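You operate a simulated robot arm through the tools that you are given. There is no shell and no other tool. Be economical: measure what you need, move in short steps, check, and stop when the job is done.

You are at the controls of a simulated two-armed robot. One attempt, no reset.

## Task
Run the carriage home and clamp the slide cover over the rail.
Fine: carry the cover in both hands; both clamps turned over it.

It is judged by the outcome, as a careful person would: the job done as asked, and still so three seconds after it is handed in. It fails if anything else is knocked over, pushed out of place, dropped, spilled or broken. Lids that push on must go on centred and level and be pressed home; caps that screw on are set level and turned clockwise until they are tight.

## Robot
Two 7-joint arms with two-finger parallel grippers on one trunk, on a base that drives. Base frame: it is fixed to the floor where the robot stands at the start and does not move with it; the origin is under the middle of the robot, x ahead of it, y to its left, z up. Lengths are in mm, angles in degrees, forces in N, time in s.
The left shoulder is at the start at [70, 133, 1276], the right one opposite. Places, roughly: carriage [500, 0, 900]; seat of the slide cover [500, -100, 800]; round clamp [600, 0, 900]; square clamp [600, -200, 900]; nozzle arm [600, 500, 1000]; grease knob [700, 600, 1000]; rail lock screw [400, -300, 900]; keeper [600, -800, 900]; keeper screw [700, -800, 900]; gauge case latch [400, 1600, 900]; valve lever [800, -900, 1000]; nylon die [750, 1750, 750]; gauge ring [750, 1250, 750]; manifold block [750, 1500, 750]; clevis bracket [750, 1250, 750]; roller carrier [750, 1000, 750]. Payload 1.57 kg a hand.
The TCP of each hand is the grasp point between the finger pads, 30 mm short of the fingertips. In the tool frame z runs along the fingers and y along their closing line. Largest opening 80 mm; finger width 17, thickness 12; the body of the gripper, 40 by 82 mm, starts 80 mm behind the TCP.
Orientation is that of the tool frame in the base frame, as a unit quaternion [x, y, z, w]. With the fingers straight down and closing along the base's y, the tool's x points along the base's -x, its y along +y and its z along -z.

## Interface
- The arms move only by the tool drive_tool. It takes "left_commands", "right_commands" or both (then of equal length, played together; a hand with none holds still); each is one flat list of numbers, 7 for each row, row after row: the turn, a rotation vector about the tool's x, y, z in units of 5 degrees (1.0 is 5 degrees), then the shift along the tool's x, y, z in units of 50 mm (1.0 is 50 mm), then the finger opening in m, from 0 to 0.08. In form: [wx, wy, wz, x, y, z, jaw, wx, wy, wz, x, y, z, jaw, ...]. A call has 1 to 20 rows; each row shifts and turns the commanded pose from where the row before left it, along the tool's axes as they then stand. A call with a number of a shift or a turn outside -1 to 1 is refused whole. A row lasts 0.2 s, in which the tool goes at most 50 mm and 8.6 degrees; a call with a longer step from one row to the next is refused whole, and so is a gripper value outside its range. Where a pose cannot be reached the arm comes as near as it can. A force on the tool above 40 N (or 10 N above the force at the start of the call, whichever is more), or a blocked arm, ends the call early, and 0.2 s more pass. Each finger travels about 153 mm/s and halts on what it meets, pressing with about 23 N; the grip force reading is that of the motor and also rises with nothing between the fingers. The clock runs only during rows and for 0.2 s after the last one: add rows that do not move to give the fingers time. The reply holds the time, the measured pose of the TCP, the force on the tool along the base axes, the opening and the grip force, in the units named above and with some noise, and new pictures: "pictures" is both (left out), scene, wrist or none (wrist: the cameras of the hands that moved).
- Cameras (640 x 400 px; columns grow to the right, rows downward): "scene" is now at [135.6, -1.5, 1498.7]; the picture's right is [-0.20, -0.98, 0.00], its down [-0.69, 0.14, -0.71] and it looks along [0.70, -0.14, -0.70] (base axes); focal length 261 px, centre (320, 200). "left" rides on the left gripper at [72, 7, -122] in its tool frame; the picture's right is [-0.09, 1.00, 0.00], its down [-0.84, -0.08, -0.54] and it looks along [-0.54, -0.05, 0.84] (tool axes); focal length 238 px, centre (320, 200). "right" rides on the right gripper at [72, -7, -122] in its tool frame; the picture's right is [0.09, 1.00, 0.00], its down [-0.84, 0.08, -0.54] and it looks along [-0.54, 0.05, 0.84] (tool axes); focal length 238 px, centre (320, 200). There is no depth. A picture from a camera that has moved, and an enlarged one, comes with that camera's place and axes in the base frame and with its lens. The place of the scene camera against the robot may be out by one fixed shift of up to 25 mm in any direction.
- raise_lower(by): slides the trunk up (or, below 0, down) by that many mm; the arms and the scene camera ride with it, the base frame stays. It gives what a move gives, with no picture.
- steer(legs): drives the robot by 1 to 6 legs, each [ahead, left, turn to the left] in mm, mm and degrees, along the robot's own axes; the way and the turn of a leg run together, so that a leg with both is an arc; at most 1500 mm and 180 degrees a leg. The arms and the cameras ride along, it lands a little off, and it stops where it bumps. It gives what a move gives, and a new picture of the scene camera.
- head_to(pan, tilt): turns the head with the scene camera to pan (to the left, within 86 degrees either way) and tilt (down, from -29 to 69), counted from straight ahead of the robot. It gives what a move gives, and a new picture of the scene camera.
- zoom(camera, box): a new picture of the part [left, top, right, bottom] of that camera's present view, enlarged. The clock stands still meanwhile.
- close_job(): hands the job in; it is judged then, once.

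Go step by step. Nothing tells you exact positions but the pictures and the camera data: compare them with the known pose of the tool, close in by small moves and look again before you grip or let go. The budget is 120 turns and 170 pictures, counting those below and the enlarged ones. Unless the task says otherwise, let go and move clear before handing in, and close with one line.

The tools are called after "Emit:" as a command line: name --argument value ..., lists and objects as JSON in quotes. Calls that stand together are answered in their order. drive_tool: Moves the arms, as the interface text tells. Its arguments: {"type":"object","properties":{"left_commands":{"type":"array","items":{"type":"number"}},"right_commands":{"type":"array","items":{"type":"number"}},"pictures":{"type":"string","enum":["both","scene","wrist","none"]}},"required":[]} The other tools are called the same way: raise_lower (by) slides the trunk up or down; steer (legs) drives the base; head_to (pan, tilt) turns the head that bears the scene camera; zoom (camera, box) takes an enlarged picture of a part of a camera's view; close_job () hands the job in.

At the start:

```text
time_s: 0.0
left_position: [418.9, 94.8, 1250.6]
left_tcp_rot: [-0.001, 1.0, 0.0, 0.0]
left_contact_force: [-0.5, 0.2, 0.4]
left_gripper_width: 80.2
left_gripper_force: 0.1
right_position: [377.7, -243.3, 1256.7]
right_tcp_rot: [0.0, 1.0, 0.0, 0.0]
right_contact_force: [-0.6, -0.1, 0.4]
right_gripper_width: 79.9
right_gripper_force: 0.1
trunk travel left (down, up): [-850.0, 90.0]
robot x, y, heading: [-2.6, 0.2, 0.2]
head pan, tilt: [-11.4, 44.7]
```

scene: 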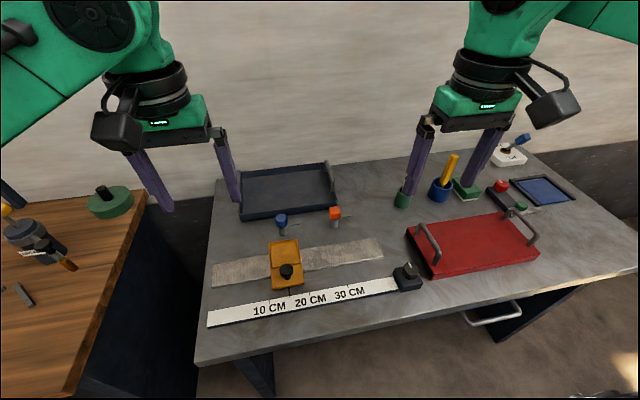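
right: 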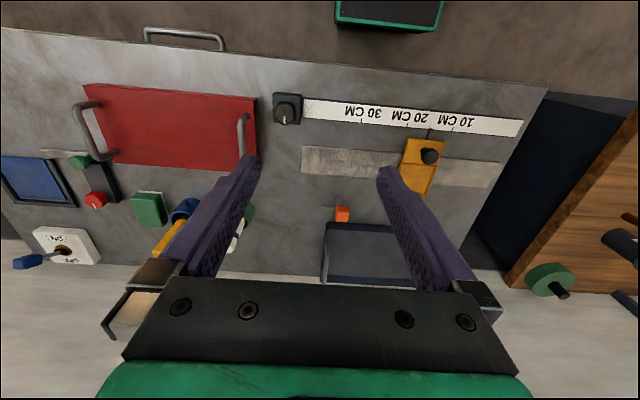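
left: 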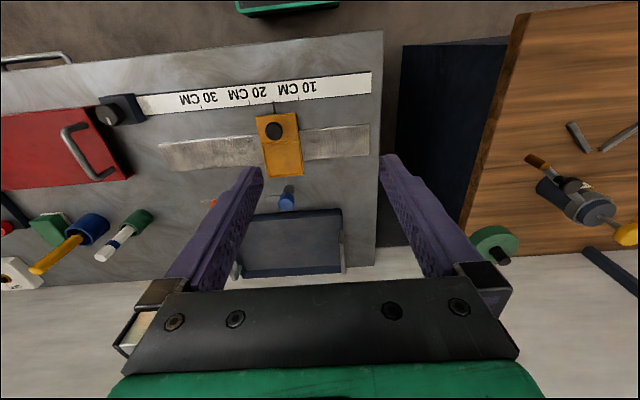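

I'll zoom first to identify the carriage, rail, cover and clamps.

Emit:
zoom --camera "scene" --box '[190, 150, 430, 340]'

Emit:
zoom --camera "scene" --box '[380, 120, 600, 300]'

Emit:
zoom --camera "left" --box '[130, 50, 400, 290]'

```text
2.11 times, centred on (310, 245) of scene
camera zoom: at [135.6, -1.5, 1498.7], right [-0.2, -0.98, 0.0], down [-0.69, 0.14, -0.71], along [0.7, -0.14, -0.7], focal length 550 px, centre (341, 105)
```

zoom: 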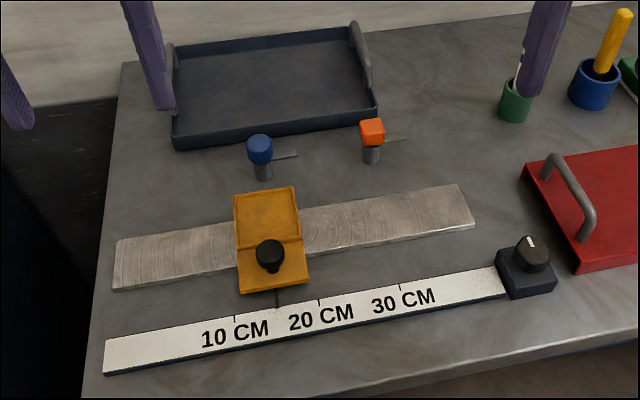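

```text
2.22 times, centred on (490, 210) of scene
camera zoom: at [135.6, -1.5, 1498.7], right [-0.2, -0.98, 0.0], down [-0.69, 0.14, -0.71], along [0.7, -0.14, -0.7], focal length 580 px, centre (-58, 178)
```

zoom: 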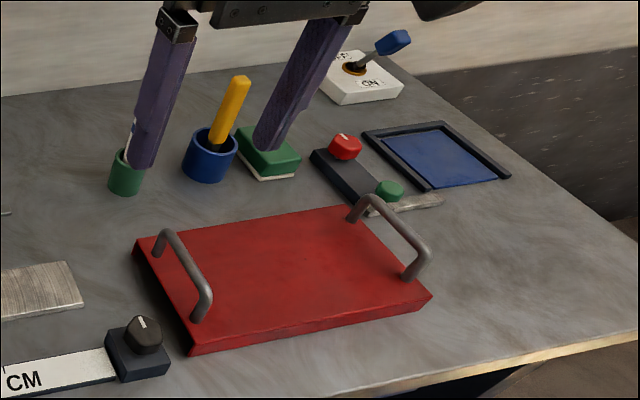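

```text
1.67 times, centred on (265, 170) of left
camera zoom: at [346.4, 103.5, 1373.0], right [0.09, 1.0, 0.0], down [0.84, -0.08, 0.54], along [0.54, -0.05, -0.84], focal length 397 px, centre (412, 250)
```

zoom: 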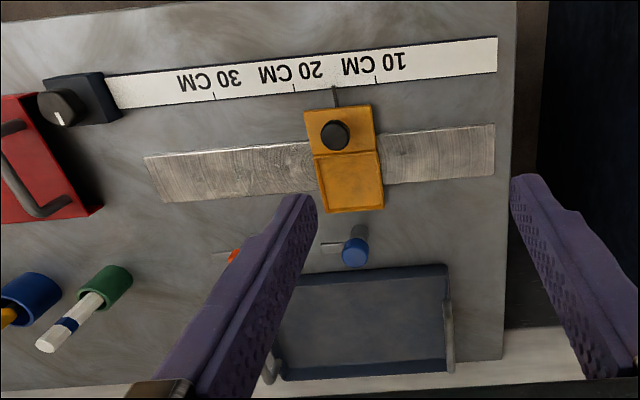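

The bench top looks to be at z≈850: orange carriage on the rail at about (530, 0) with its knob at (477, 0, 905), the ruler zero near y≈150, and the red two-handled plate is the cover. I'll bring the left hand above the carriage knob for a closer look.

Emit:
drive_tool --left_commands '[0, 0, 0, -0.19, -0.316, 0.8, 0.08, 0, 0, 0, -0.19, -0.316, 0.8, 0.08, 0, 0, 0, -0.19, -0.316, 0.8, 0.08, 0, 0, 0, -0.19, -0.316, 0.8, 0.08, 0, 0, 0, -0.19, -0.316, 0.8, 0.08, 0, 0, 0, -0.19, -0.316, 0.8, 0.08]'

```text
time_s: 1.4
left_position: [478.8, -3.2, 1011.3]
left_tcp_rot: [0.0, 1.0, 0.0, 0.0]
left_contact_force: [0.4, 0.1, 0.1]
left_gripper_width: 80.0
left_gripper_force: 0.1
right_position: [378.3, -244.3, 1255.5]
right_tcp_rot: [0.001, 1.0, 0.001, -0.001]
right_contact_force: [-0.3, -0.5, -0.4]
right_gripper_width: 79.8
right_gripper_force: 0.1
trunk travel left (down, up): [-850.0, 90.0]
robot x, y, heading: [-4.8, -1.0, -0.1]
head pan, tilt: [-11.4, 44.7]
camera scene: at [136.2, -2.6, 1498.7], right [-0.2, -0.98, 0.0], down [-0.69, 0.14, -0.71], along [0.7, -0.14, -0.7], focal length 261 px, centre (320, 200)
camera left: at [405.3, 5.5, 1132.2], right [0.09, 1.0, 0.0], down [0.84, -0.08, 0.54], along [0.54, -0.05, -0.84], focal length 238 px, centre (320, 200)
```

scene: 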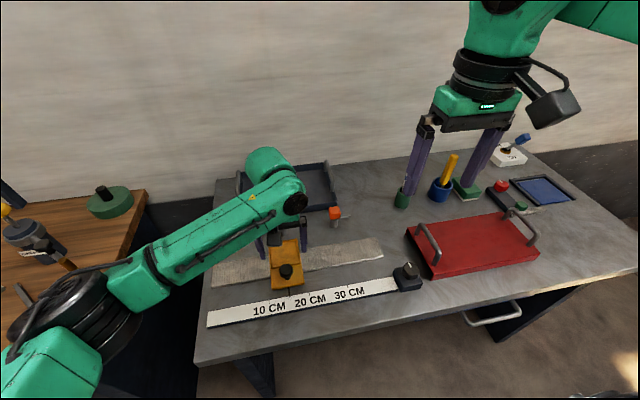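
left: 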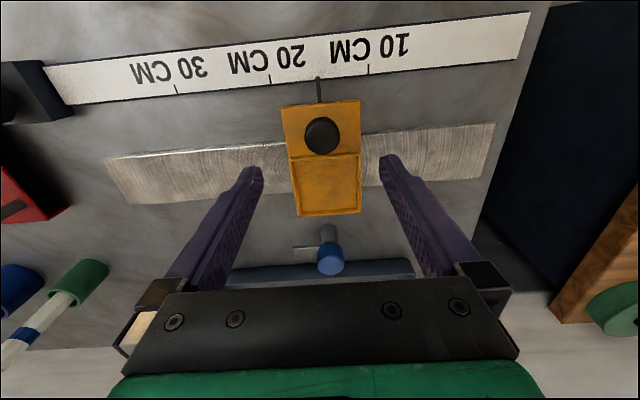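

The knob triangulates to about (477, 1, 905). I'll lower the left hand over it with open fingers and check.

Emit:
drive_tool --left_commands '[0, 0, 0, 0, 0.04, 0.6, 0.08, 0, 0, 0, 0, 0.04, 0.6, 0.08, 0, 0, 0, 0.02, 0, 0.5, 0.08, 0, 0, 0, 0, 0, 0, 0.08]' --pictures "both"

```text
time_s: 2.4
left_position: [475.3, 4.6, 926.2]
left_tcp_rot: [0.0, 1.0, -0.001, 0.0]
left_contact_force: [0.3, 0.3, 0.2]
left_gripper_width: 79.9
left_gripper_force: 0.1
right_position: [378.3, -243.5, 1255.6]
right_tcp_rot: [0.0, 1.0, 0.001, 0.0]
right_contact_force: [-0.7, 0.3, 0.2]
right_gripper_width: 79.6
right_gripper_force: 0.0
trunk travel left (down, up): [-850.0, 90.0]
robot x, y, heading: [0.9, 0.8, 0.2]
head pan, tilt: [-11.4, 44.7]
camera scene: at [135.5, -1.4, 1498.7], right [-0.2, -0.98, 0.0], down [-0.69, 0.14, -0.71], along [0.7, -0.14, -0.7], focal length 261 px, centre (320, 200)
camera left: at [402.6, 12.8, 1047.4], right [0.09, 1.0, 0.0], down [0.84, -0.08, 0.54], along [0.54, -0.05, -0.84], focal length 238 px, centre (320, 200)
```

scene: 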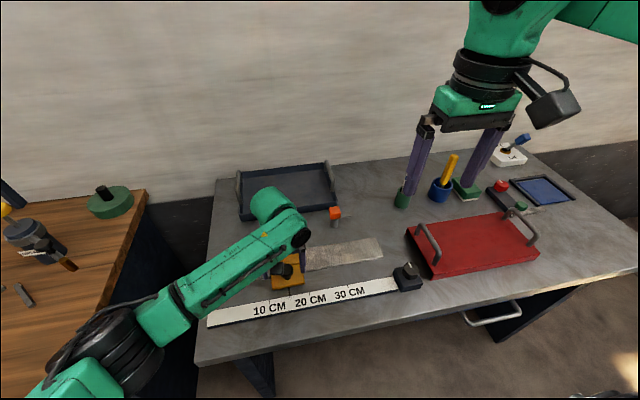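
left: 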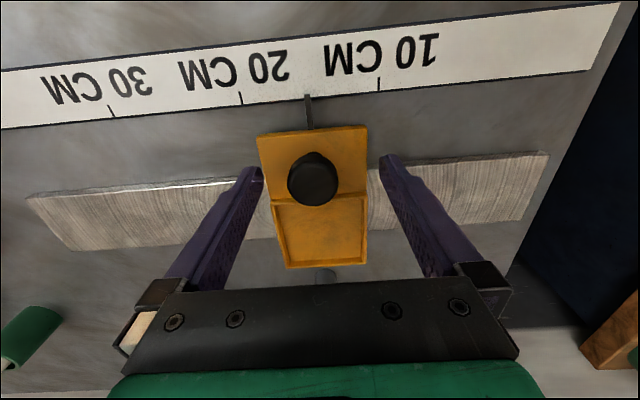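

Knob is centred between the fingers, top ≈903, carriage top ≈868. I'll drop 18 mm and grip it.

Emit:
drive_tool --left_commands '[0, 0, 0, 0, -0.06, 0.36, 0.08, 0, 0, 0, 0, 0, 0, 0.03, 0, 0, 0, 0, 0, 0, 0.02, 0, 0, 0, 0, 0, 0, 0.02]' --pictures "wrist"

```text
time_s: 3.4
left_position: [477.6, -0.2, 909.0]
left_tcp_rot: [0.001, 1.0, 0.0, 0.001]
left_contact_force: [0.1, -2.7, -0.3]
left_gripper_width: 33.7
left_gripper_force: 41.3
right_position: [377.3, -246.0, 1256.5]
right_tcp_rot: [0.0, 1.0, 0.001, 0.0]
right_contact_force: [-0.9, -0.5, -1.0]
right_gripper_width: 80.0
right_gripper_force: 0.1
trunk travel left (down, up): [-850.0, 90.0]
robot x, y, heading: [2.9, -3.7, -0.1]
head pan, tilt: [-11.4, 44.7]
camera left: at [403.5, 8.6, 1029.8], right [0.09, 1.0, 0.0], down [0.84, -0.08, 0.54], along [0.54, -0.05, -0.84], focal length 238 px, centre (320, 200)
```

left: 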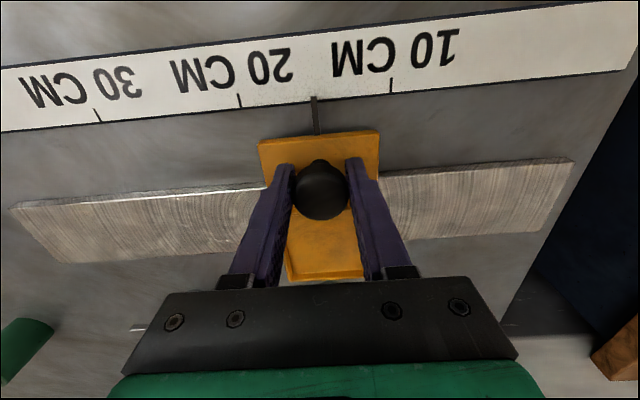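

Knob gripped. Test-run the carriage toward the ruler's zero (+y).

Emit:
drive_tool --left_commands '[0, 0, 0, 0, 0.2, 0, 0.02, 0, 0, 0, 0, 0.2, 0, 0.02, 0, 0, 0, 0, 0.2, 0, 0.02, 0, 0, 0, 0, 0.2, 0, 0.02, 0, 0, 0, 0, 0, 0, 0.02]' --pictures "wrist"

```text
time_s: 4.6
left_position: [476.4, 42.4, 907.5]
left_tcp_rot: [0.0, 1.0, 0.0, 0.0]
left_contact_force: [6.7, 0.6, 2.5]
left_gripper_width: 33.9
left_gripper_force: 41.7
right_position: [379.4, -242.7, 1256.3]
right_tcp_rot: [-0.001, 1.0, 0.001, -0.001]
right_contact_force: [1.3, 0.0, -0.7]
right_gripper_width: 80.1
right_gripper_force: 0.1
trunk travel left (down, up): [-850.0, 90.0]
robot x, y, heading: [-1.2, 1.4, 0.4]
head pan, tilt: [-11.4, 44.7]
camera left: at [403.4, 50.8, 1029.7], right [0.09, 1.0, 0.0], down [0.84, -0.08, 0.54], along [0.54, -0.05, -0.84], focal length 238 px, centre (320, 200)
```

left: 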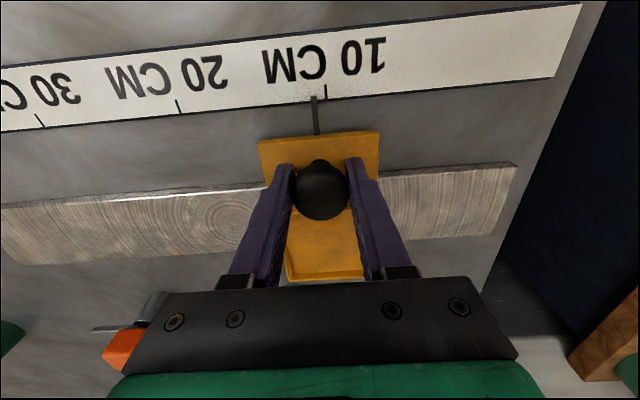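

The carriage slides freely and the pointer now reads about 10.7 cm. Continuing toward zero.

Emit:
drive_tool --left_commands '[0, 0, 0, 0, 0.2, 0, 0.02, 0, 0, 0, 0, 0.2, 0, 0.02, 0, 0, 0, 0, 0.2, 0, 0.02, 0, 0, 0, 0, 0.2, 0, 0.02, 0, 0, 0, 0, 0.2, 0, 0.02, 0, 0, 0, 0, 0.2, 0, 0.02, 0, 0, 0, 0, 0.2, 0, 0.02, 0, 0, 0, 0, 0.2, 0, 0.02, 0, 0, 0, 0, 0, 0, 0.02]' --pictures "wrist"

```text
time_s: 6.6
left_position: [476.5, 121.4, 908.8]
left_tcp_rot: [-0.001, 1.0, -0.001, 0.0]
left_contact_force: [7.5, 0.4, 8.9]
left_gripper_width: 33.8
left_gripper_force: 41.1
right_position: [378.5, -244.8, 1255.7]
right_tcp_rot: [0.0, 1.0, 0.002, -0.002]
right_contact_force: [0.6, -0.3, 0.3]
right_gripper_width: 80.0
right_gripper_force: 0.1
trunk travel left (down, up): [-850.0, 90.0]
robot x, y, heading: [-0.5, 1.4, -0.1]
head pan, tilt: [-11.4, 44.7]
camera left: at [403.5, 130.0, 1029.7], right [0.09, 1.0, 0.0], down [0.84, -0.08, 0.54], along [0.54, -0.05, -0.84], focal length 238 px, centre (320, 200)
```

left: 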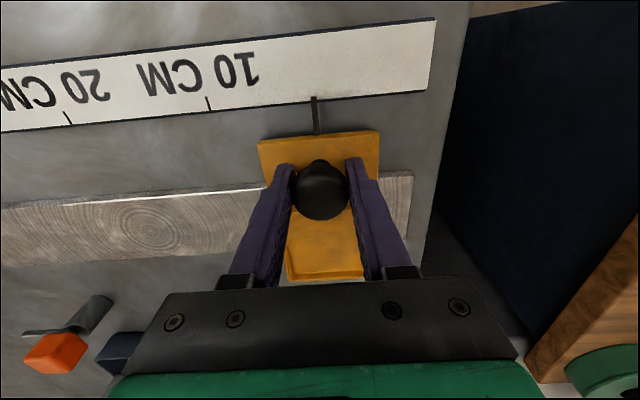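

Reading is ≈2.4 cm, and the rail end lies about as far from the carriage edge. I'll go the last stretch slowly to feel for a stop.

Emit:
drive_tool --left_commands '[0, 0, 0, 0, 0.1, 0, 0.02, 0, 0, 0, 0, 0.1, 0, 0.02, 0, 0, 0, 0, 0.1, 0, 0.02, 0, 0, 0, 0, 0.1, 0, 0.02, 0, 0, 0, 0, 0.08, 0, 0.02, 0, 0, 0, 0, 0, 0, 0.02, 0, 0, 0, 0, 0, 0, 0.02]' --pictures "wrist"

```text
time_s: 8.2
left_position: [477.8, 146.7, 907.8]
left_tcp_rot: [0.001, 1.0, 0.0, 0.0]
left_contact_force: [6.5, -0.5, -0.1]
left_gripper_width: 34.0
left_gripper_force: 41.7
right_position: [378.8, -243.5, 1255.5]
right_tcp_rot: [0.001, 1.0, 0.001, 0.0]
right_contact_force: [0.3, 0.1, 0.3]
right_gripper_width: 79.8
right_gripper_force: 0.0
trunk travel left (down, up): [-850.0, 90.0]
robot x, y, heading: [-3.8, 0.9, 0.0]
head pan, tilt: [-11.4, 44.7]
camera left: at [403.6, 154.4, 1029.8], right [0.09, 1.0, 0.0], down [0.84, -0.08, 0.54], along [0.54, -0.05, -0.84], focal length 238 px, centre (320, 200)
```

left: 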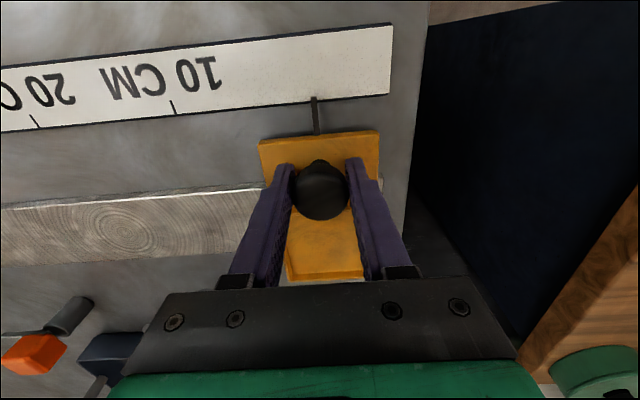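

The pointer reads about zero. A small extra nudge will show whether this is the stop.

Emit:
drive_tool --left_commands '[0, 0, 0, 0, 0.06, 0, 0.02, 0, 0, 0, 0, 0.06, 0, 0.02, 0, 0, 0, 0, 0, 0, 0.02, 0, 0, 0, 0, 0, 0, 0.02]' --pictures "wrist"

Emit:
zoom --camera "left" --box '[140, 10, 420, 190]'

```text
time_s: 9.2
left_position: [476.1, 149.8, 908.9]
left_tcp_rot: [0.001, 1.0, 0.0, 0.001]
left_contact_force: [10.5, -3.8, 9.8]
left_gripper_width: 33.8
left_gripper_force: 41.2
right_position: [379.7, -244.5, 1255.0]
right_tcp_rot: [0.0, 1.0, 0.001, -0.001]
right_contact_force: [0.4, -0.8, 0.1]
right_gripper_width: 80.2
right_gripper_force: 0.0
trunk travel left (down, up): [-850.0, 90.0]
robot x, y, heading: [-1.3, -2.5, -0.0]
head pan, tilt: [-11.4, 44.7]
camera left: at [403.4, 159.1, 1029.7], right [0.09, 1.0, 0.0], down [0.84, -0.08, 0.54], along [0.54, -0.05, -0.84], focal length 238 px, centre (320, 200)
```

left: 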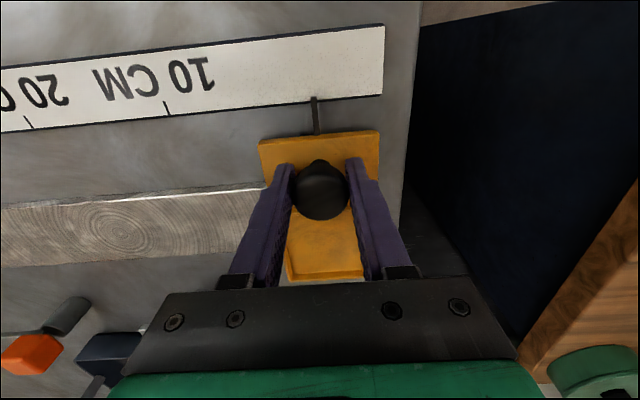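

```text
2.22 times, centred on (280, 100) of left
camera zoom: at [403.4, 159.1, 1029.7], right [0.09, 1.0, 0.0], down [0.84, -0.08, 0.54], along [0.54, -0.05, -0.84], focal length 530 px, centre (409, 422)
```

zoom: 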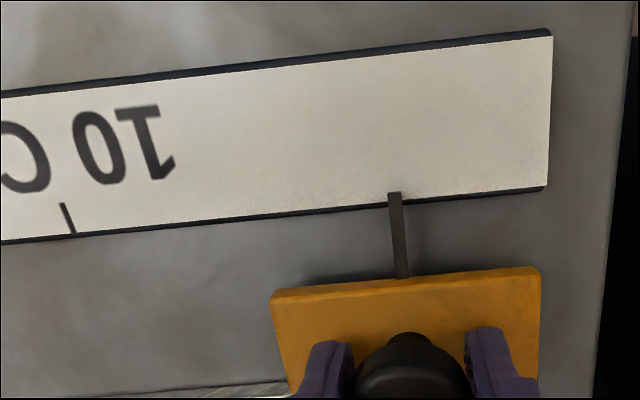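

Reaction force along y is starting to appear; another small nudge to decide.

Emit:
drive_tool --left_commands '[0, 0, 0, 0, 0.06, 0, 0.02, 0, 0, 0, 0, 0.06, 0, 0.02, 0, 0, 0, 0, 0, 0, 0.02, 0, 0, 0, 0, 0, 0, 0.02]' --pictures "wrist"

```text
time_s: 10.2
left_position: [476.1, 151.0, 908.2]
left_tcp_rot: [0.002, 1.0, 0.0, 0.0]
left_contact_force: [7.3, -24.5, 1.4]
left_gripper_width: 33.7
left_gripper_force: 41.6
right_position: [379.8, -250.6, 1254.8]
right_tcp_rot: [0.0, 1.0, 0.003, -0.001]
right_contact_force: [0.6, -0.2, -0.2]
right_gripper_width: 79.8
right_gripper_force: 0.1
trunk travel left (down, up): [-850.0, 90.0]
robot x, y, heading: [-0.2, 2.8, 0.0]
head pan, tilt: [-11.4, 44.7]
camera left: at [403.5, 159.4, 1029.7], right [0.1, 1.0, 0.0], down [0.84, -0.08, 0.54], along [0.54, -0.05, -0.84], focal length 238 px, centre (320, 200)
```

left: 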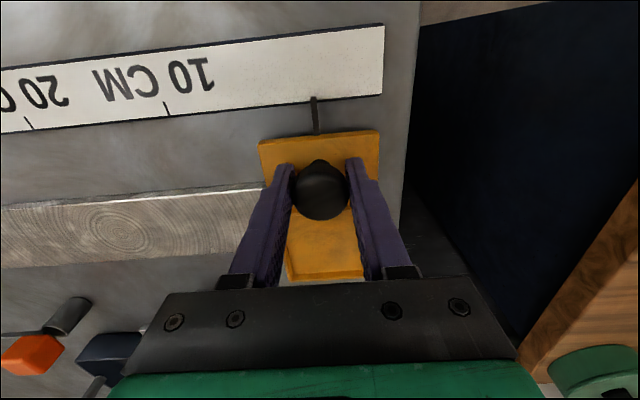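

Hard stop reached (−24 N), so the carriage is home. I'll relax the push, open, and lift clear.

Emit:
drive_tool --left_commands '[0, 0, 0, 0, -0.12, 0, 0.02, 0, 0, 0, 0, 0, 0, 0.08, 0, 0, 0, 0, 0, 0, 0.08, 0, 0, 0, 0, 0, 0, 0.08, 0, 0, 0, 0, 0, -0.3, 0.08, 0, 0, 0, 0, 0, -0.9, 0.08, 0, 0, 0, 0, 0, -0.9, 0.08, 0, 0, 0, 0, 0, -0.9, 0.08, 0, 0, 0, 0.2, 0, -0.9, 0.08]' --pictures "both"

```text
time_s: 12.2
left_position: [462.2, 152.3, 1103.0]
left_tcp_rot: [0.0, 1.0, 0.001, 0.0]
left_contact_force: [0.5, 0.1, -0.1]
left_gripper_width: 79.9
left_gripper_force: 0.1
right_position: [376.5, -244.7, 1256.8]
right_tcp_rot: [0.0, 1.0, 0.002, 0.001]
right_contact_force: [-0.2, 0.0, -0.5]
right_gripper_width: 79.9
right_gripper_force: 0.0
trunk travel left (down, up): [-850.0, 90.0]
robot x, y, heading: [-2.1, -1.0, 0.2]
head pan, tilt: [-11.4, 44.7]
camera scene: at [134.2, -2.3, 1498.8], right [-0.2, -0.98, 0.0], down [-0.69, 0.14, -0.71], along [0.7, -0.14, -0.7], focal length 261 px, centre (320, 200)
camera left: at [389.3, 160.6, 1225.2], right [0.09, 1.0, 0.0], down [0.84, -0.08, 0.54], along [0.54, -0.05, -0.84], focal length 238 px, centre (320, 200)
```

scene: 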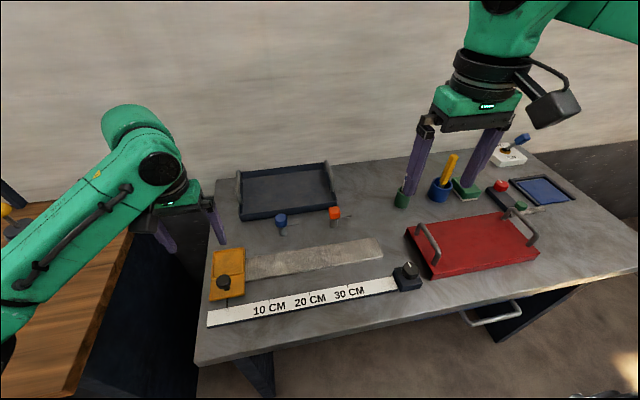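
left: 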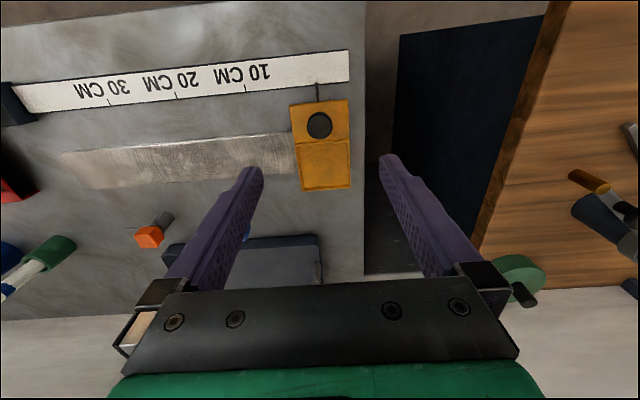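

Carriage sits home at the stop. The red plate (≈340×165 with a handle at each end) is the cover; now I drive sideways to stand in front of it.

Emit:
steer --legs '[[0, -532, 0]]'

Emit:
head_to --pan 0 --tilt 50

```text
time_s: 15.2
left_position: [463.2, -372.3, 1103.0]
left_tcp_rot: [0.002, 1.0, -0.002, 0.0]
left_contact_force: [-0.3, 0.8, -0.3]
left_gripper_width: 80.1
left_gripper_force: 0.1
right_position: [373.9, -768.0, 1255.9]
right_tcp_rot: [0.003, 1.0, 0.0, 0.0]
right_contact_force: [0.0, 0.3, -0.6]
right_gripper_width: 79.9
right_gripper_force: 0.2
trunk travel left (down, up): [-850.0, 90.0]
robot x, y, heading: [1.2, -520.6, -0.1]
head pan, tilt: [-11.4, 44.7]
camera scene: at [134.0, -525.2, 1498.8], right [-0.2, -0.98, 0.0], down [-0.69, 0.14, -0.71], along [0.7, -0.14, -0.7], focal length 261 px, centre (320, 200)
```

scene: 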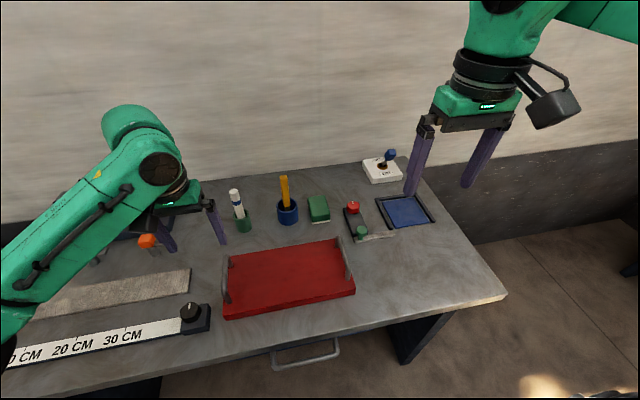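

```text
time_s: 16.0
left_position: [462.5, -374.4, 1102.9]
left_tcp_rot: [0.003, 1.0, 0.0, 0.0]
left_contact_force: [0.0, -0.9, -0.4]
left_gripper_width: 80.0
left_gripper_force: 0.1
right_position: [374.2, -771.0, 1255.4]
right_tcp_rot: [0.002, 1.0, 0.002, 0.0]
right_contact_force: [0.3, 0.0, 0.0]
right_gripper_width: 79.9
right_gripper_force: 0.1
trunk travel left (down, up): [-850.0, 90.0]
robot x, y, heading: [-3.7, -524.0, -0.4]
head pan, tilt: [0.0, 50.0]
camera scene: at [131.2, -511.1, 1491.5], right [-0.01, -1.0, 0.0], down [-0.77, 0.0, -0.64], along [0.64, 0.0, -0.77], focal length 261 px, centre (320, 200)
```

scene: 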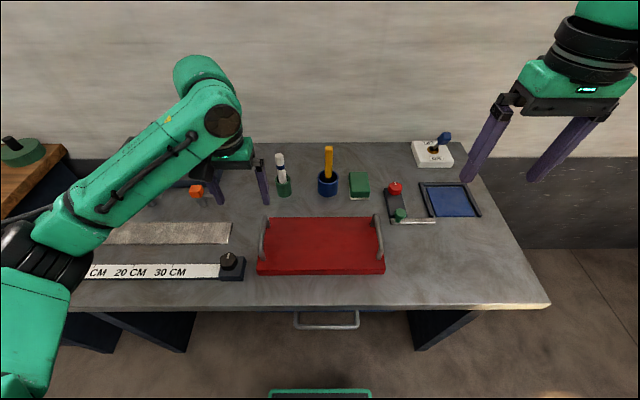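

Handles appear near (491, −371) and (491, −664), z≈905. I'll bring both hands above them and look with the wrist cameras.

Emit:
drive_tool --left_commands '[0, 0, 0, -0.07, 0.008, 0.232, 0.08, 0, 0, 0, -0.07, 0.008, 0.232, 0.08, 0, 0, 0, -0.07, 0.008, 0.232, 0.08, 0, 0, 0, -0.07, 0.008, 0.232, 0.08, 0, 0, 0, -0.07, 0.008, 0.232, 0.08, 0, 0, 0, -0.07, 0.008, 0.232, 0.08, 0, 0, 0, -0.07, 0.008, 0.232, 0.08, 0, 0, 0, -0.07, 0.008, 0.232, 0.08, 0, 0, 0, 0, 0, 0, 0.08]' --right_commands '[0, 0, 0, -0.29, 0.267, 0.61, 0.08, 0, 0, 0, -0.29, 0.267, 0.61, 0.08, 0, 0, 0, -0.29, 0.267, 0.61, 0.08, 0, 0, 0, -0.29, 0.267, 0.61, 0.08, 0, 0, 0, -0.29, 0.267, 0.61, 0.08, 0, 0, 0, -0.29, 0.267, 0.61, 0.08, 0, 0, 0, -0.29, 0.267, 0.61, 0.08, 0, 0, 0, -0.29, 0.267, 0.61, 0.08, 0, 0, 0, 0, 0, 0, 0.08]'

```text
time_s: 18.0
left_position: [488.8, -371.2, 1009.6]
left_tcp_rot: [0.002, 1.0, 0.0, 0.0]
left_contact_force: [-0.3, 0.2, 0.8]
left_gripper_width: 80.1
left_gripper_force: 0.0
right_position: [478.0, -673.6, 1021.6]
right_tcp_rot: [0.003, 1.0, 0.002, 0.002]
right_contact_force: [0.0, 0.1, -0.2]
right_gripper_width: 80.1
right_gripper_force: 0.1
right hand out of reach, approached as far as the arm can: row 8
trunk travel left (down, up): [-850.0, 90.0]
robot x, y, heading: [1.6, -521.8, -0.5]
head pan, tilt: [0.0, 50.0]
camera scene: at [129.9, -510.6, 1491.6], right [-0.01, -1.0, 0.0], down [-0.77, 0.0, -0.64], along [0.64, 0.0, -0.77], focal length 261 px, centre (320, 200)
camera right: at [405.2, -680.0, 1143.2], right [-0.09, 1.0, 0.0], down [0.84, 0.07, 0.54], along [0.54, 0.05, -0.84], focal length 238 px, centre (320, 200)
camera left: at [416.0, -362.8, 1131.2], right [0.1, 1.0, 0.0], down [0.84, -0.08, 0.54], along [0.54, -0.05, -0.84], focal length 238 px, centre (320, 200)
```

scene: 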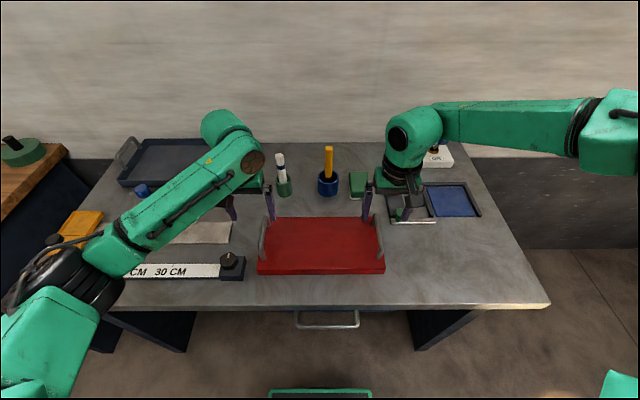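
right: 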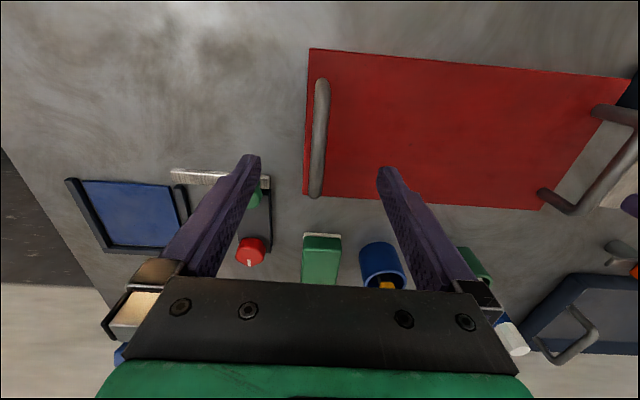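
left: 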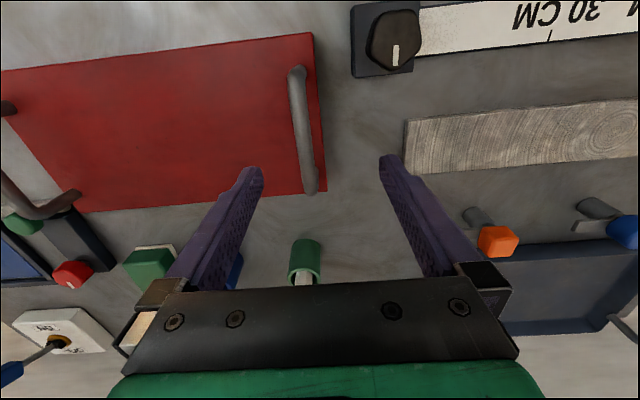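

The right arm is at its reach limit, so I'll drive in closer. Handle bars measure about y −384 and −673, x 431–550.

Emit:
steer --legs '[[80, -8, 0]]'

```text
time_s: 19.0
left_position: [565.5, -380.0, 1010.7]
left_tcp_rot: [0.003, 1.0, 0.001, 0.002]
left_contact_force: [-0.5, -0.1, 1.0]
left_gripper_width: 79.9
left_gripper_force: 0.2
right_position: [553.2, -683.8, 1024.0]
right_tcp_rot: [0.004, 1.0, 0.0, 0.002]
right_contact_force: [0.6, -0.5, -0.4]
right_gripper_width: 80.0
right_gripper_force: 0.0
trunk travel left (down, up): [-850.0, 90.0]
robot x, y, heading: [79.1, -529.6, -0.4]
head pan, tilt: [0.0, 50.0]
camera scene: at [204.3, -518.8, 1492.0], right [-0.01, -1.0, 0.0], down [-0.76, 0.0, -0.65], along [0.65, 0.0, -0.76], focal length 261 px, centre (320, 200)
```

scene: 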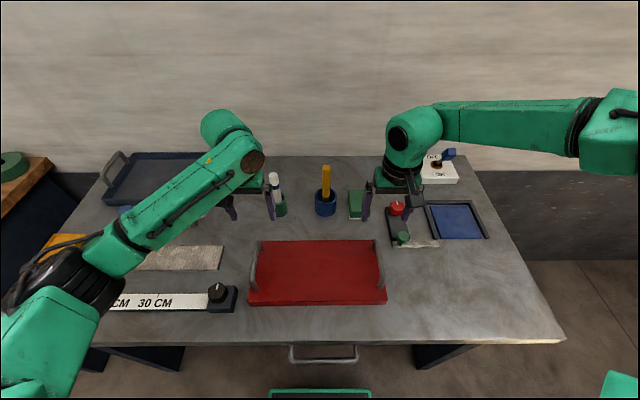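

Now both hands move back over the handle bars and lower partway.

Emit:
drive_tool --left_commands '[0, 0, 0, 0.38, -0.02, 0.275, 0.08, 0, 0, 0, 0.38, -0.02, 0.275, 0.08, 0, 0, 0, 0.38, -0.02, 0.275, 0.08, 0, 0, 0, 0.38, -0.03, 0.275, 0.08, 0, 0, 0, 0, 0, 0, 0.08]' --right_commands '[0, 0, 0, 0.315, 0.055, 0.345, 0.08, 0, 0, 0, 0.315, 0.055, 0.345, 0.08, 0, 0, 0, 0.315, 0.055, 0.345, 0.08, 0, 0, 0, 0.315, 0.055, 0.345, 0.08, 0, 0, 0, 0, 0, 0, 0.08]'

```text
time_s: 20.2
left_position: [493.0, -385.7, 954.5]
left_tcp_rot: [0.003, 1.0, 0.0, 0.0]
left_contact_force: [-0.8, 0.0, -0.5]
left_gripper_width: 80.0
left_gripper_force: 0.0
right_position: [490.6, -677.0, 955.6]
right_tcp_rot: [0.004, 1.0, 0.004, 0.001]
right_contact_force: [0.5, 1.0, -0.2]
right_gripper_width: 80.1
right_gripper_force: 0.1
right hand out of reach, approached as far as the arm can: row 4
trunk travel left (down, up): [-850.0, 90.0]
robot x, y, heading: [78.8, -532.6, -0.2]
head pan, tilt: [0.0, 50.0]
camera scene: at [209.9, -519.4, 1491.5], right [-0.01, -1.0, 0.0], down [-0.77, 0.01, -0.64], along [0.64, 0.0, -0.77], focal length 261 px, centre (320, 200)
camera right: at [419.3, -681.8, 1077.0], right [-0.09, 1.0, 0.0], down [0.84, 0.07, 0.54], along [0.54, 0.05, -0.84], focal length 238 px, centre (320, 200)
camera left: at [419.7, -376.6, 1076.3], right [0.1, 0.99, 0.0], down [0.84, -0.08, 0.54], along [0.54, -0.05, -0.84], focal length 238 px, centre (320, 200)
```

scene: 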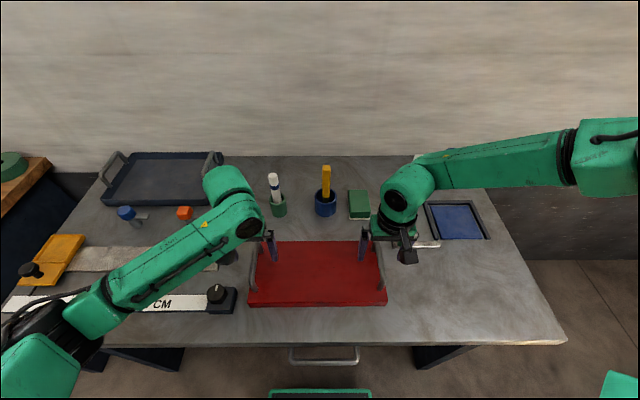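
right: 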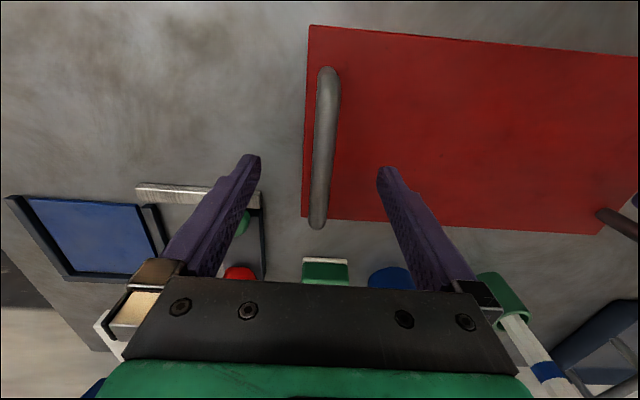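
left: 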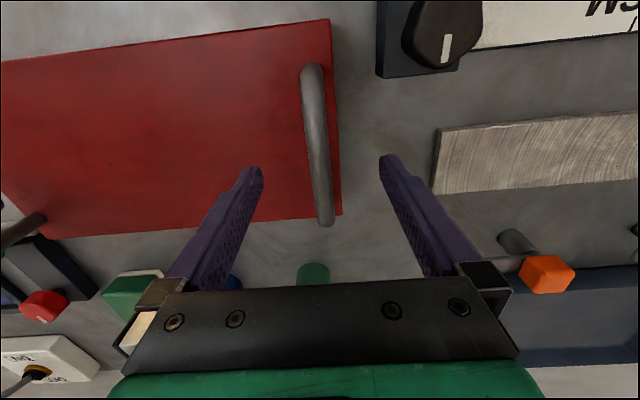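

Bars look centred between the fingers; the bar height is uncertain (≈905–935). I'll descend 25 mm and look again.

Emit:
drive_tool --left_commands '[0, 0, 0, 0.05, 0.03, 0.25, 0.08, 0, 0, 0, 0.05, 0.02, 0.25, 0.08, 0, 0, 0, 0, 0, 0, 0.08]' --right_commands '[0, 0, 0, 0.05, 0.02, 0.25, 0.08, 0, 0, 0, 0.05, 0.02, 0.25, 0.08, 0, 0, 0, 0, 0, 0, 0.08]'

Emit:
zoom --camera "scene" --box '[220, 200, 420, 325]'

```text
time_s: 21.0
left_position: [488.8, -382.7, 929.6]
left_tcp_rot: [0.003, 1.0, 0.0, -0.001]
left_contact_force: [0.7, -0.2, 0.0]
left_gripper_width: 79.7
left_gripper_force: 0.0
right_position: [479.9, -683.4, 940.2]
right_tcp_rot: [0.004, 1.0, 0.003, 0.001]
right_contact_force: [0.5, -0.2, 0.6]
right_gripper_width: 80.1
right_gripper_force: 0.0
right hand out of reach, approached as far as the arm can: row 1, 2
trunk travel left (down, up): [-850.0, 90.0]
robot x, y, heading: [76.6, -535.6, -0.4]
head pan, tilt: [0.0, 50.0]
camera scene: at [210.6, -519.4, 1491.4], right [-0.01, -1.0, 0.0], down [-0.77, 0.01, -0.64], along [0.64, 0.0, -0.77], focal length 261 px, centre (320, 200)
camera right: at [408.5, -688.9, 1062.0], right [-0.09, 1.0, 0.0], down [0.84, 0.07, 0.54], along [0.54, 0.05, -0.84], focal length 238 px, centre (320, 200)
camera left: at [414.8, -373.3, 1050.8], right [0.1, 0.99, 0.0], down [0.84, -0.08, 0.54], along [0.54, -0.05, -0.84], focal length 238 px, centre (320, 200)
```

scene: 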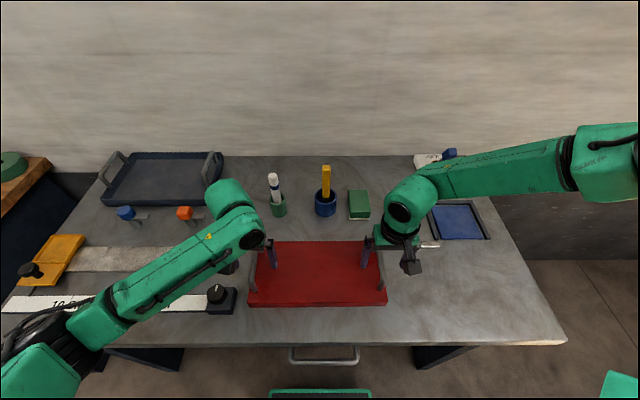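
right: 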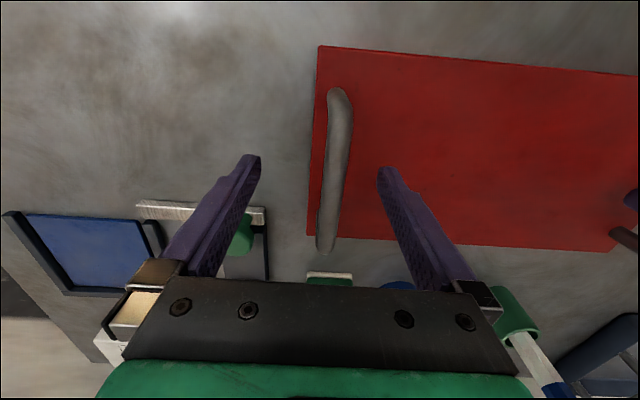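
left: 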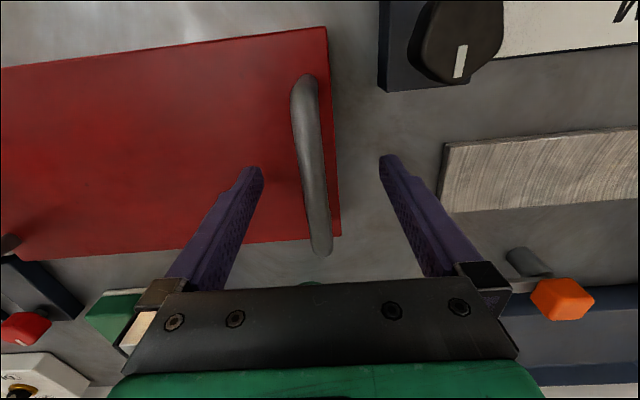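

```text
3.20 times, centred on (320, 262) of scene
camera zoom: at [210.6, -519.4, 1491.4], right [-0.01, -1.0, 0.0], down [-0.77, 0.01, -0.64], along [0.64, 0.0, -0.77], focal length 836 px, centre (320, 0)
```

zoom: 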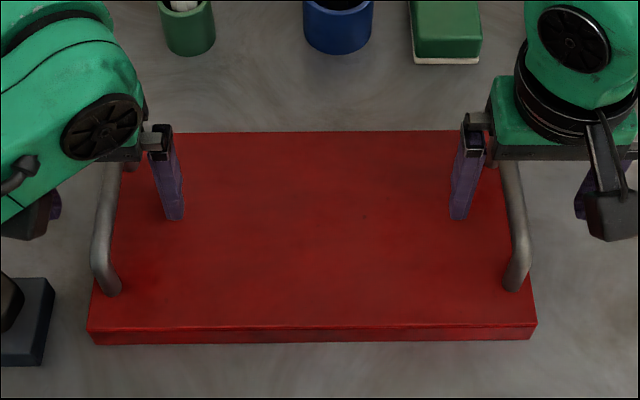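

The right arm is running into a limit in its present elbow posture (the left mirror pose reaches fine). I'll lift the right hand and re-approach along the mirror of the left's path.

Emit:
drive_tool --right_commands '[0, 0, 0, 0, 0, -0.9, 0.08, 0, 0, 0, 0, 0, -0.9, 0.08, 0, 0, 0, -0.06, 0.2, -0.9, 0.08, 0, 0, 0, -0.06, 0.2, -0.9, 0.08, 0, 0, 0, -0.06, 0.2, -0.9, 0.08, 0, 0, 0, -0.06, 0.2, -0.9, 0.08, 0, 0, 0, -0.06, 0.25, -0.8, 0.08, 0, 0, 0, -0.2, 0.33, 0.8, 0.08, 0, 0, 0, -0.2, 0.33, 0.8, 0.08, 0, 0, 0, -0.2, 0.33, 0.8, 0.08, 0, 0, 0, -0.2, 0.33, 0.8, 0.08, 0, 0, 0, -0.2, 0.33, 0.8, 0.08, 0, 0, 0, -0.1, 0.2, 0.7, 0.08]' --pictures "scene"

```text
time_s: 23.8
left_position: [486.2, -381.8, 928.7]
left_tcp_rot: [0.004, 1.0, 0.0, 0.0]
left_contact_force: [-0.5, -1.1, 0.1]
left_gripper_width: 80.2
left_gripper_force: 0.1
right_position: [494.9, -622.2, 1034.6]
right_tcp_rot: [0.003, 1.0, 0.004, 0.001]
right_contact_force: [0.5, 0.3, 0.1]
right_gripper_width: 79.8
right_gripper_force: 0.0
right hand out of reach, approached as far as the arm can: row 9, 10, 11, 12, 13
trunk travel left (down, up): [-850.0, 90.0]
robot x, y, heading: [80.3, -533.1, -0.2]
head pan, tilt: [0.0, 50.0]
camera scene: at [209.6, -519.7, 1491.5], right [-0.01, -1.0, 0.0], down [-0.77, 0.01, -0.64], along [0.64, 0.0, -0.77], focal length 261 px, centre (320, 200)
```

scene: 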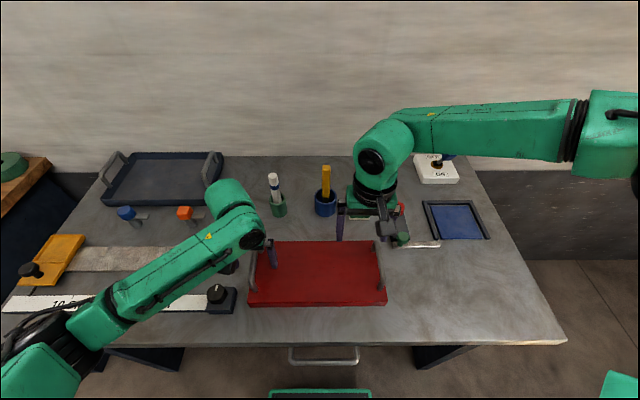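

The right elbow is high and out, so lowering the trunk should give it room. I'll raise the hands first, then slide the trunk down 120 mm.

Emit:
drive_tool --left_commands '[0, 0, 0, 0, 0, -0.8, 0.08, 0, 0, 0, 0, 0, -0.8, 0.08, 0, 0, 0, 0, 0, -0.8, 0.08, 0, 0, 0, 0, 0, -0.8, 0.08, 0, 0, 0, 0, 0, 0, 0.08]' --right_commands '[0, 0, 0, 0, -0.2, -0.6, 0.08, 0, 0, 0, 0, -0.2, -0.6, 0.08, 0, 0, 0, 0, -0.2, -0.6, 0.08, 0, 0, 0, 0, -0.2, -0.4, 0.08, 0, 0, 0, 0, 0, 0, 0.08]' --pictures "none"

Emit:
raise_lower --by -120

```text
time_s: 25.0
left_position: [488.0, -382.8, 1088.3]
left_tcp_rot: [0.003, 1.0, 0.0, 0.0]
left_contact_force: [-0.2, 0.9, -0.3]
left_gripper_width: 80.2
left_gripper_force: 0.0
right_position: [494.6, -664.6, 1149.0]
right_tcp_rot: [0.003, 1.0, 0.002, 0.001]
right_contact_force: [-0.3, 0.4, -0.4]
right_gripper_width: 79.9
right_gripper_force: 0.1
trunk travel left (down, up): [-850.0, 90.0]
robot x, y, heading: [79.3, -530.7, -0.3]
head pan, tilt: [0.0, 50.0]
```

```text
time_s: 26.5
left_position: [487.8, -381.1, 967.7]
left_tcp_rot: [0.004, 1.0, 0.001, 0.001]
left_contact_force: [0.3, -0.6, -0.3]
left_gripper_width: 80.0
left_gripper_force: 0.0
right_position: [494.8, -663.4, 1027.5]
right_tcp_rot: [0.004, 1.0, 0.002, 0.001]
right_contact_force: [-0.3, -0.2, -0.2]
right_gripper_width: 79.9
right_gripper_force: 0.1
trunk travel left (down, up): [-730.0, 210.0]
robot x, y, heading: [76.7, -533.5, -0.3]
head pan, tilt: [0.0, 50.0]
```

Now try lowering both hands again to z≈930 at the bars.

Emit:
drive_tool --left_commands '[0, 0, 0, 0, 0, 0.25, 0.08, 0, 0, 0, 0, 0, 0.25, 0.08, 0, 0, 0, 0, 0, 0.25, 0.08, 0, 0, 0, 0, 0, 0, 0.08, 0, 0, 0, 0, 0, 0, 0.08]' --right_commands '[0, 0, 0, 0.06, -0.08, 0.65, 0.08, 0, 0, 0, 0.06, -0.08, 0.65, 0.08, 0, 0, 0, 0.06, -0.08, 0.5, 0.08, 0, 0, 0, 0, 0, 0.15, 0.08, 0, 0, 0, 0, 0, 0, 0.08]'

```text
time_s: 27.7
left_position: [486.7, -381.3, 928.5]
left_tcp_rot: [0.004, 1.0, 0.0, 0.0]
left_contact_force: [0.5, 0.1, -0.1]
left_gripper_width: 80.0
left_gripper_force: 0.0
right_position: [484.8, -676.8, 930.7]
right_tcp_rot: [0.003, 1.0, 0.001, 0.0]
right_contact_force: [0.0, -0.1, -0.1]
right_gripper_width: 80.3
right_gripper_force: 0.0
trunk travel left (down, up): [-730.0, 210.0]
robot x, y, heading: [77.2, -532.9, -0.4]
head pan, tilt: [0.0, 50.0]
camera scene: at [210.0, -519.5, 1371.4], right [-0.01, -1.0, 0.0], down [-0.77, 0.01, -0.64], along [0.64, 0.0, -0.77], focal length 261 px, centre (320, 200)
camera right: at [413.1, -682.0, 1051.6], right [-0.09, 1.0, 0.0], down [0.84, 0.07, 0.54], along [0.54, 0.05, -0.84], focal length 238 px, centre (320, 200)
camera left: at [414.5, -372.1, 1051.3], right [0.1, 1.0, 0.0], down [0.84, -0.08, 0.54], along [0.54, -0.05, -0.84], focal length 238 px, centre (320, 200)
```

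scene: 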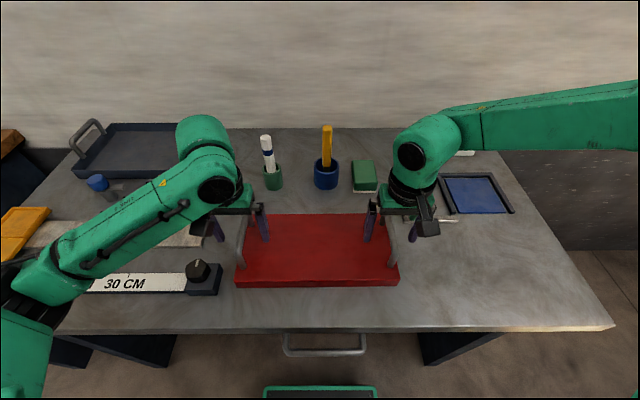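
right: 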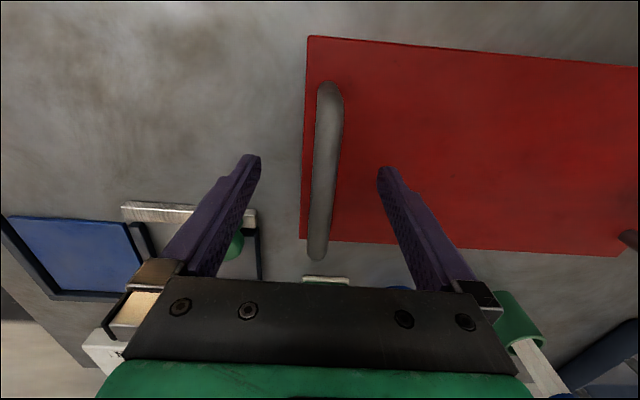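
left: 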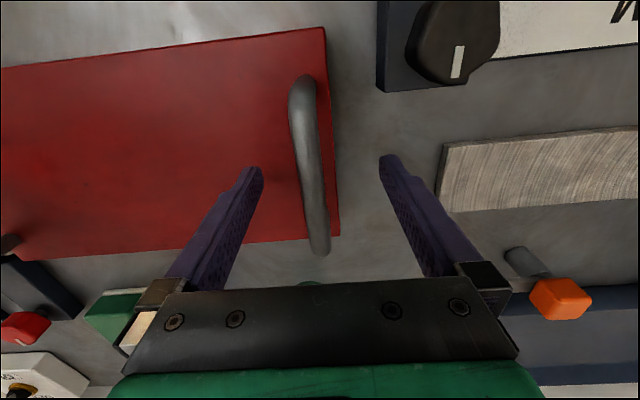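

Both bars are between the fingers; bar height works out to z≈940. I'll raise 6 mm, nudge the right hand 3 mm, and close both.

Emit:
drive_tool --left_commands '[0, 0, 0, 0, 0, -0.12, 0.08, 0, 0, 0, 0, 0, 0, 0.04, 0, 0, 0, 0, 0, 0, 0.0, 0, 0, 0, 0, 0, 0, 0.0, 0, 0, 0, 0, 0, 0, 0.0]' --right_commands '[0, 0, 0, 0, 0.06, -0.12, 0.08, 0, 0, 0, 0, 0, 0, 0.04, 0, 0, 0, 0, 0, 0, 0.0, 0, 0, 0, 0, 0, 0, 0.0, 0, 0, 0, 0, 0, 0, 0.0]' --pictures "wrist"

```text
time_s: 28.9
left_position: [487.1, -382.2, 935.9]
left_tcp_rot: [0.004, 1.0, -0.002, 0.0]
left_contact_force: [1.3, -18.4, 2.1]
left_gripper_width: 13.6
left_gripper_force: 23.2
right_position: [483.5, -671.7, 935.8]
right_tcp_rot: [0.003, 1.0, 0.003, 0.001]
right_contact_force: [-0.8, 17.6, 0.8]
right_gripper_width: 13.6
right_gripper_force: 22.8
trunk travel left (down, up): [-730.0, 210.0]
robot x, y, heading: [72.6, -532.3, -0.4]
head pan, tilt: [0.0, 50.0]
camera right: at [413.1, -678.6, 1057.1], right [-0.09, 1.0, 0.01], down [0.84, 0.07, 0.54], along [0.54, 0.05, -0.84], focal length 238 px, centre (320, 200)
camera left: at [414.4, -372.9, 1057.5], right [0.1, 0.99, 0.0], down [0.84, -0.08, 0.54], along [0.54, -0.06, -0.84], focal length 238 px, centre (320, 200)
```

right: 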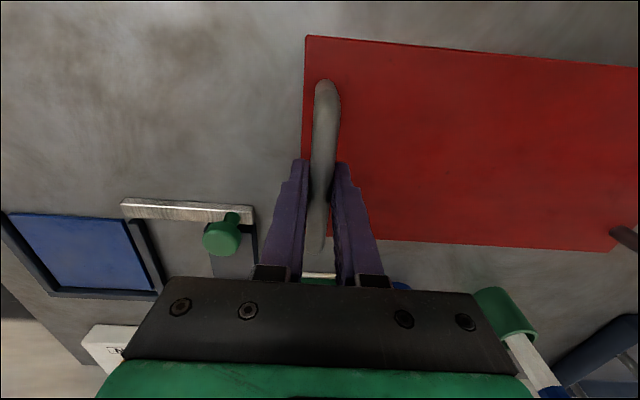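
left: 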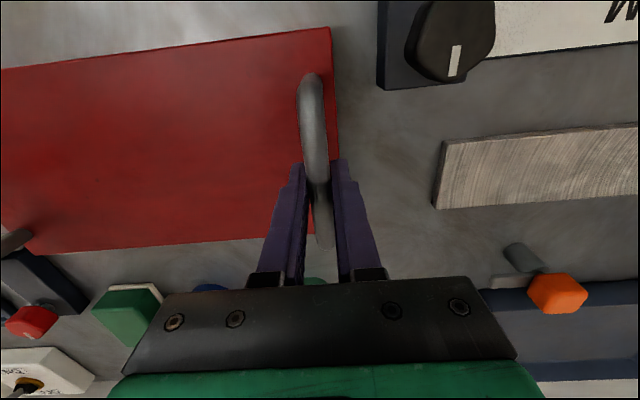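

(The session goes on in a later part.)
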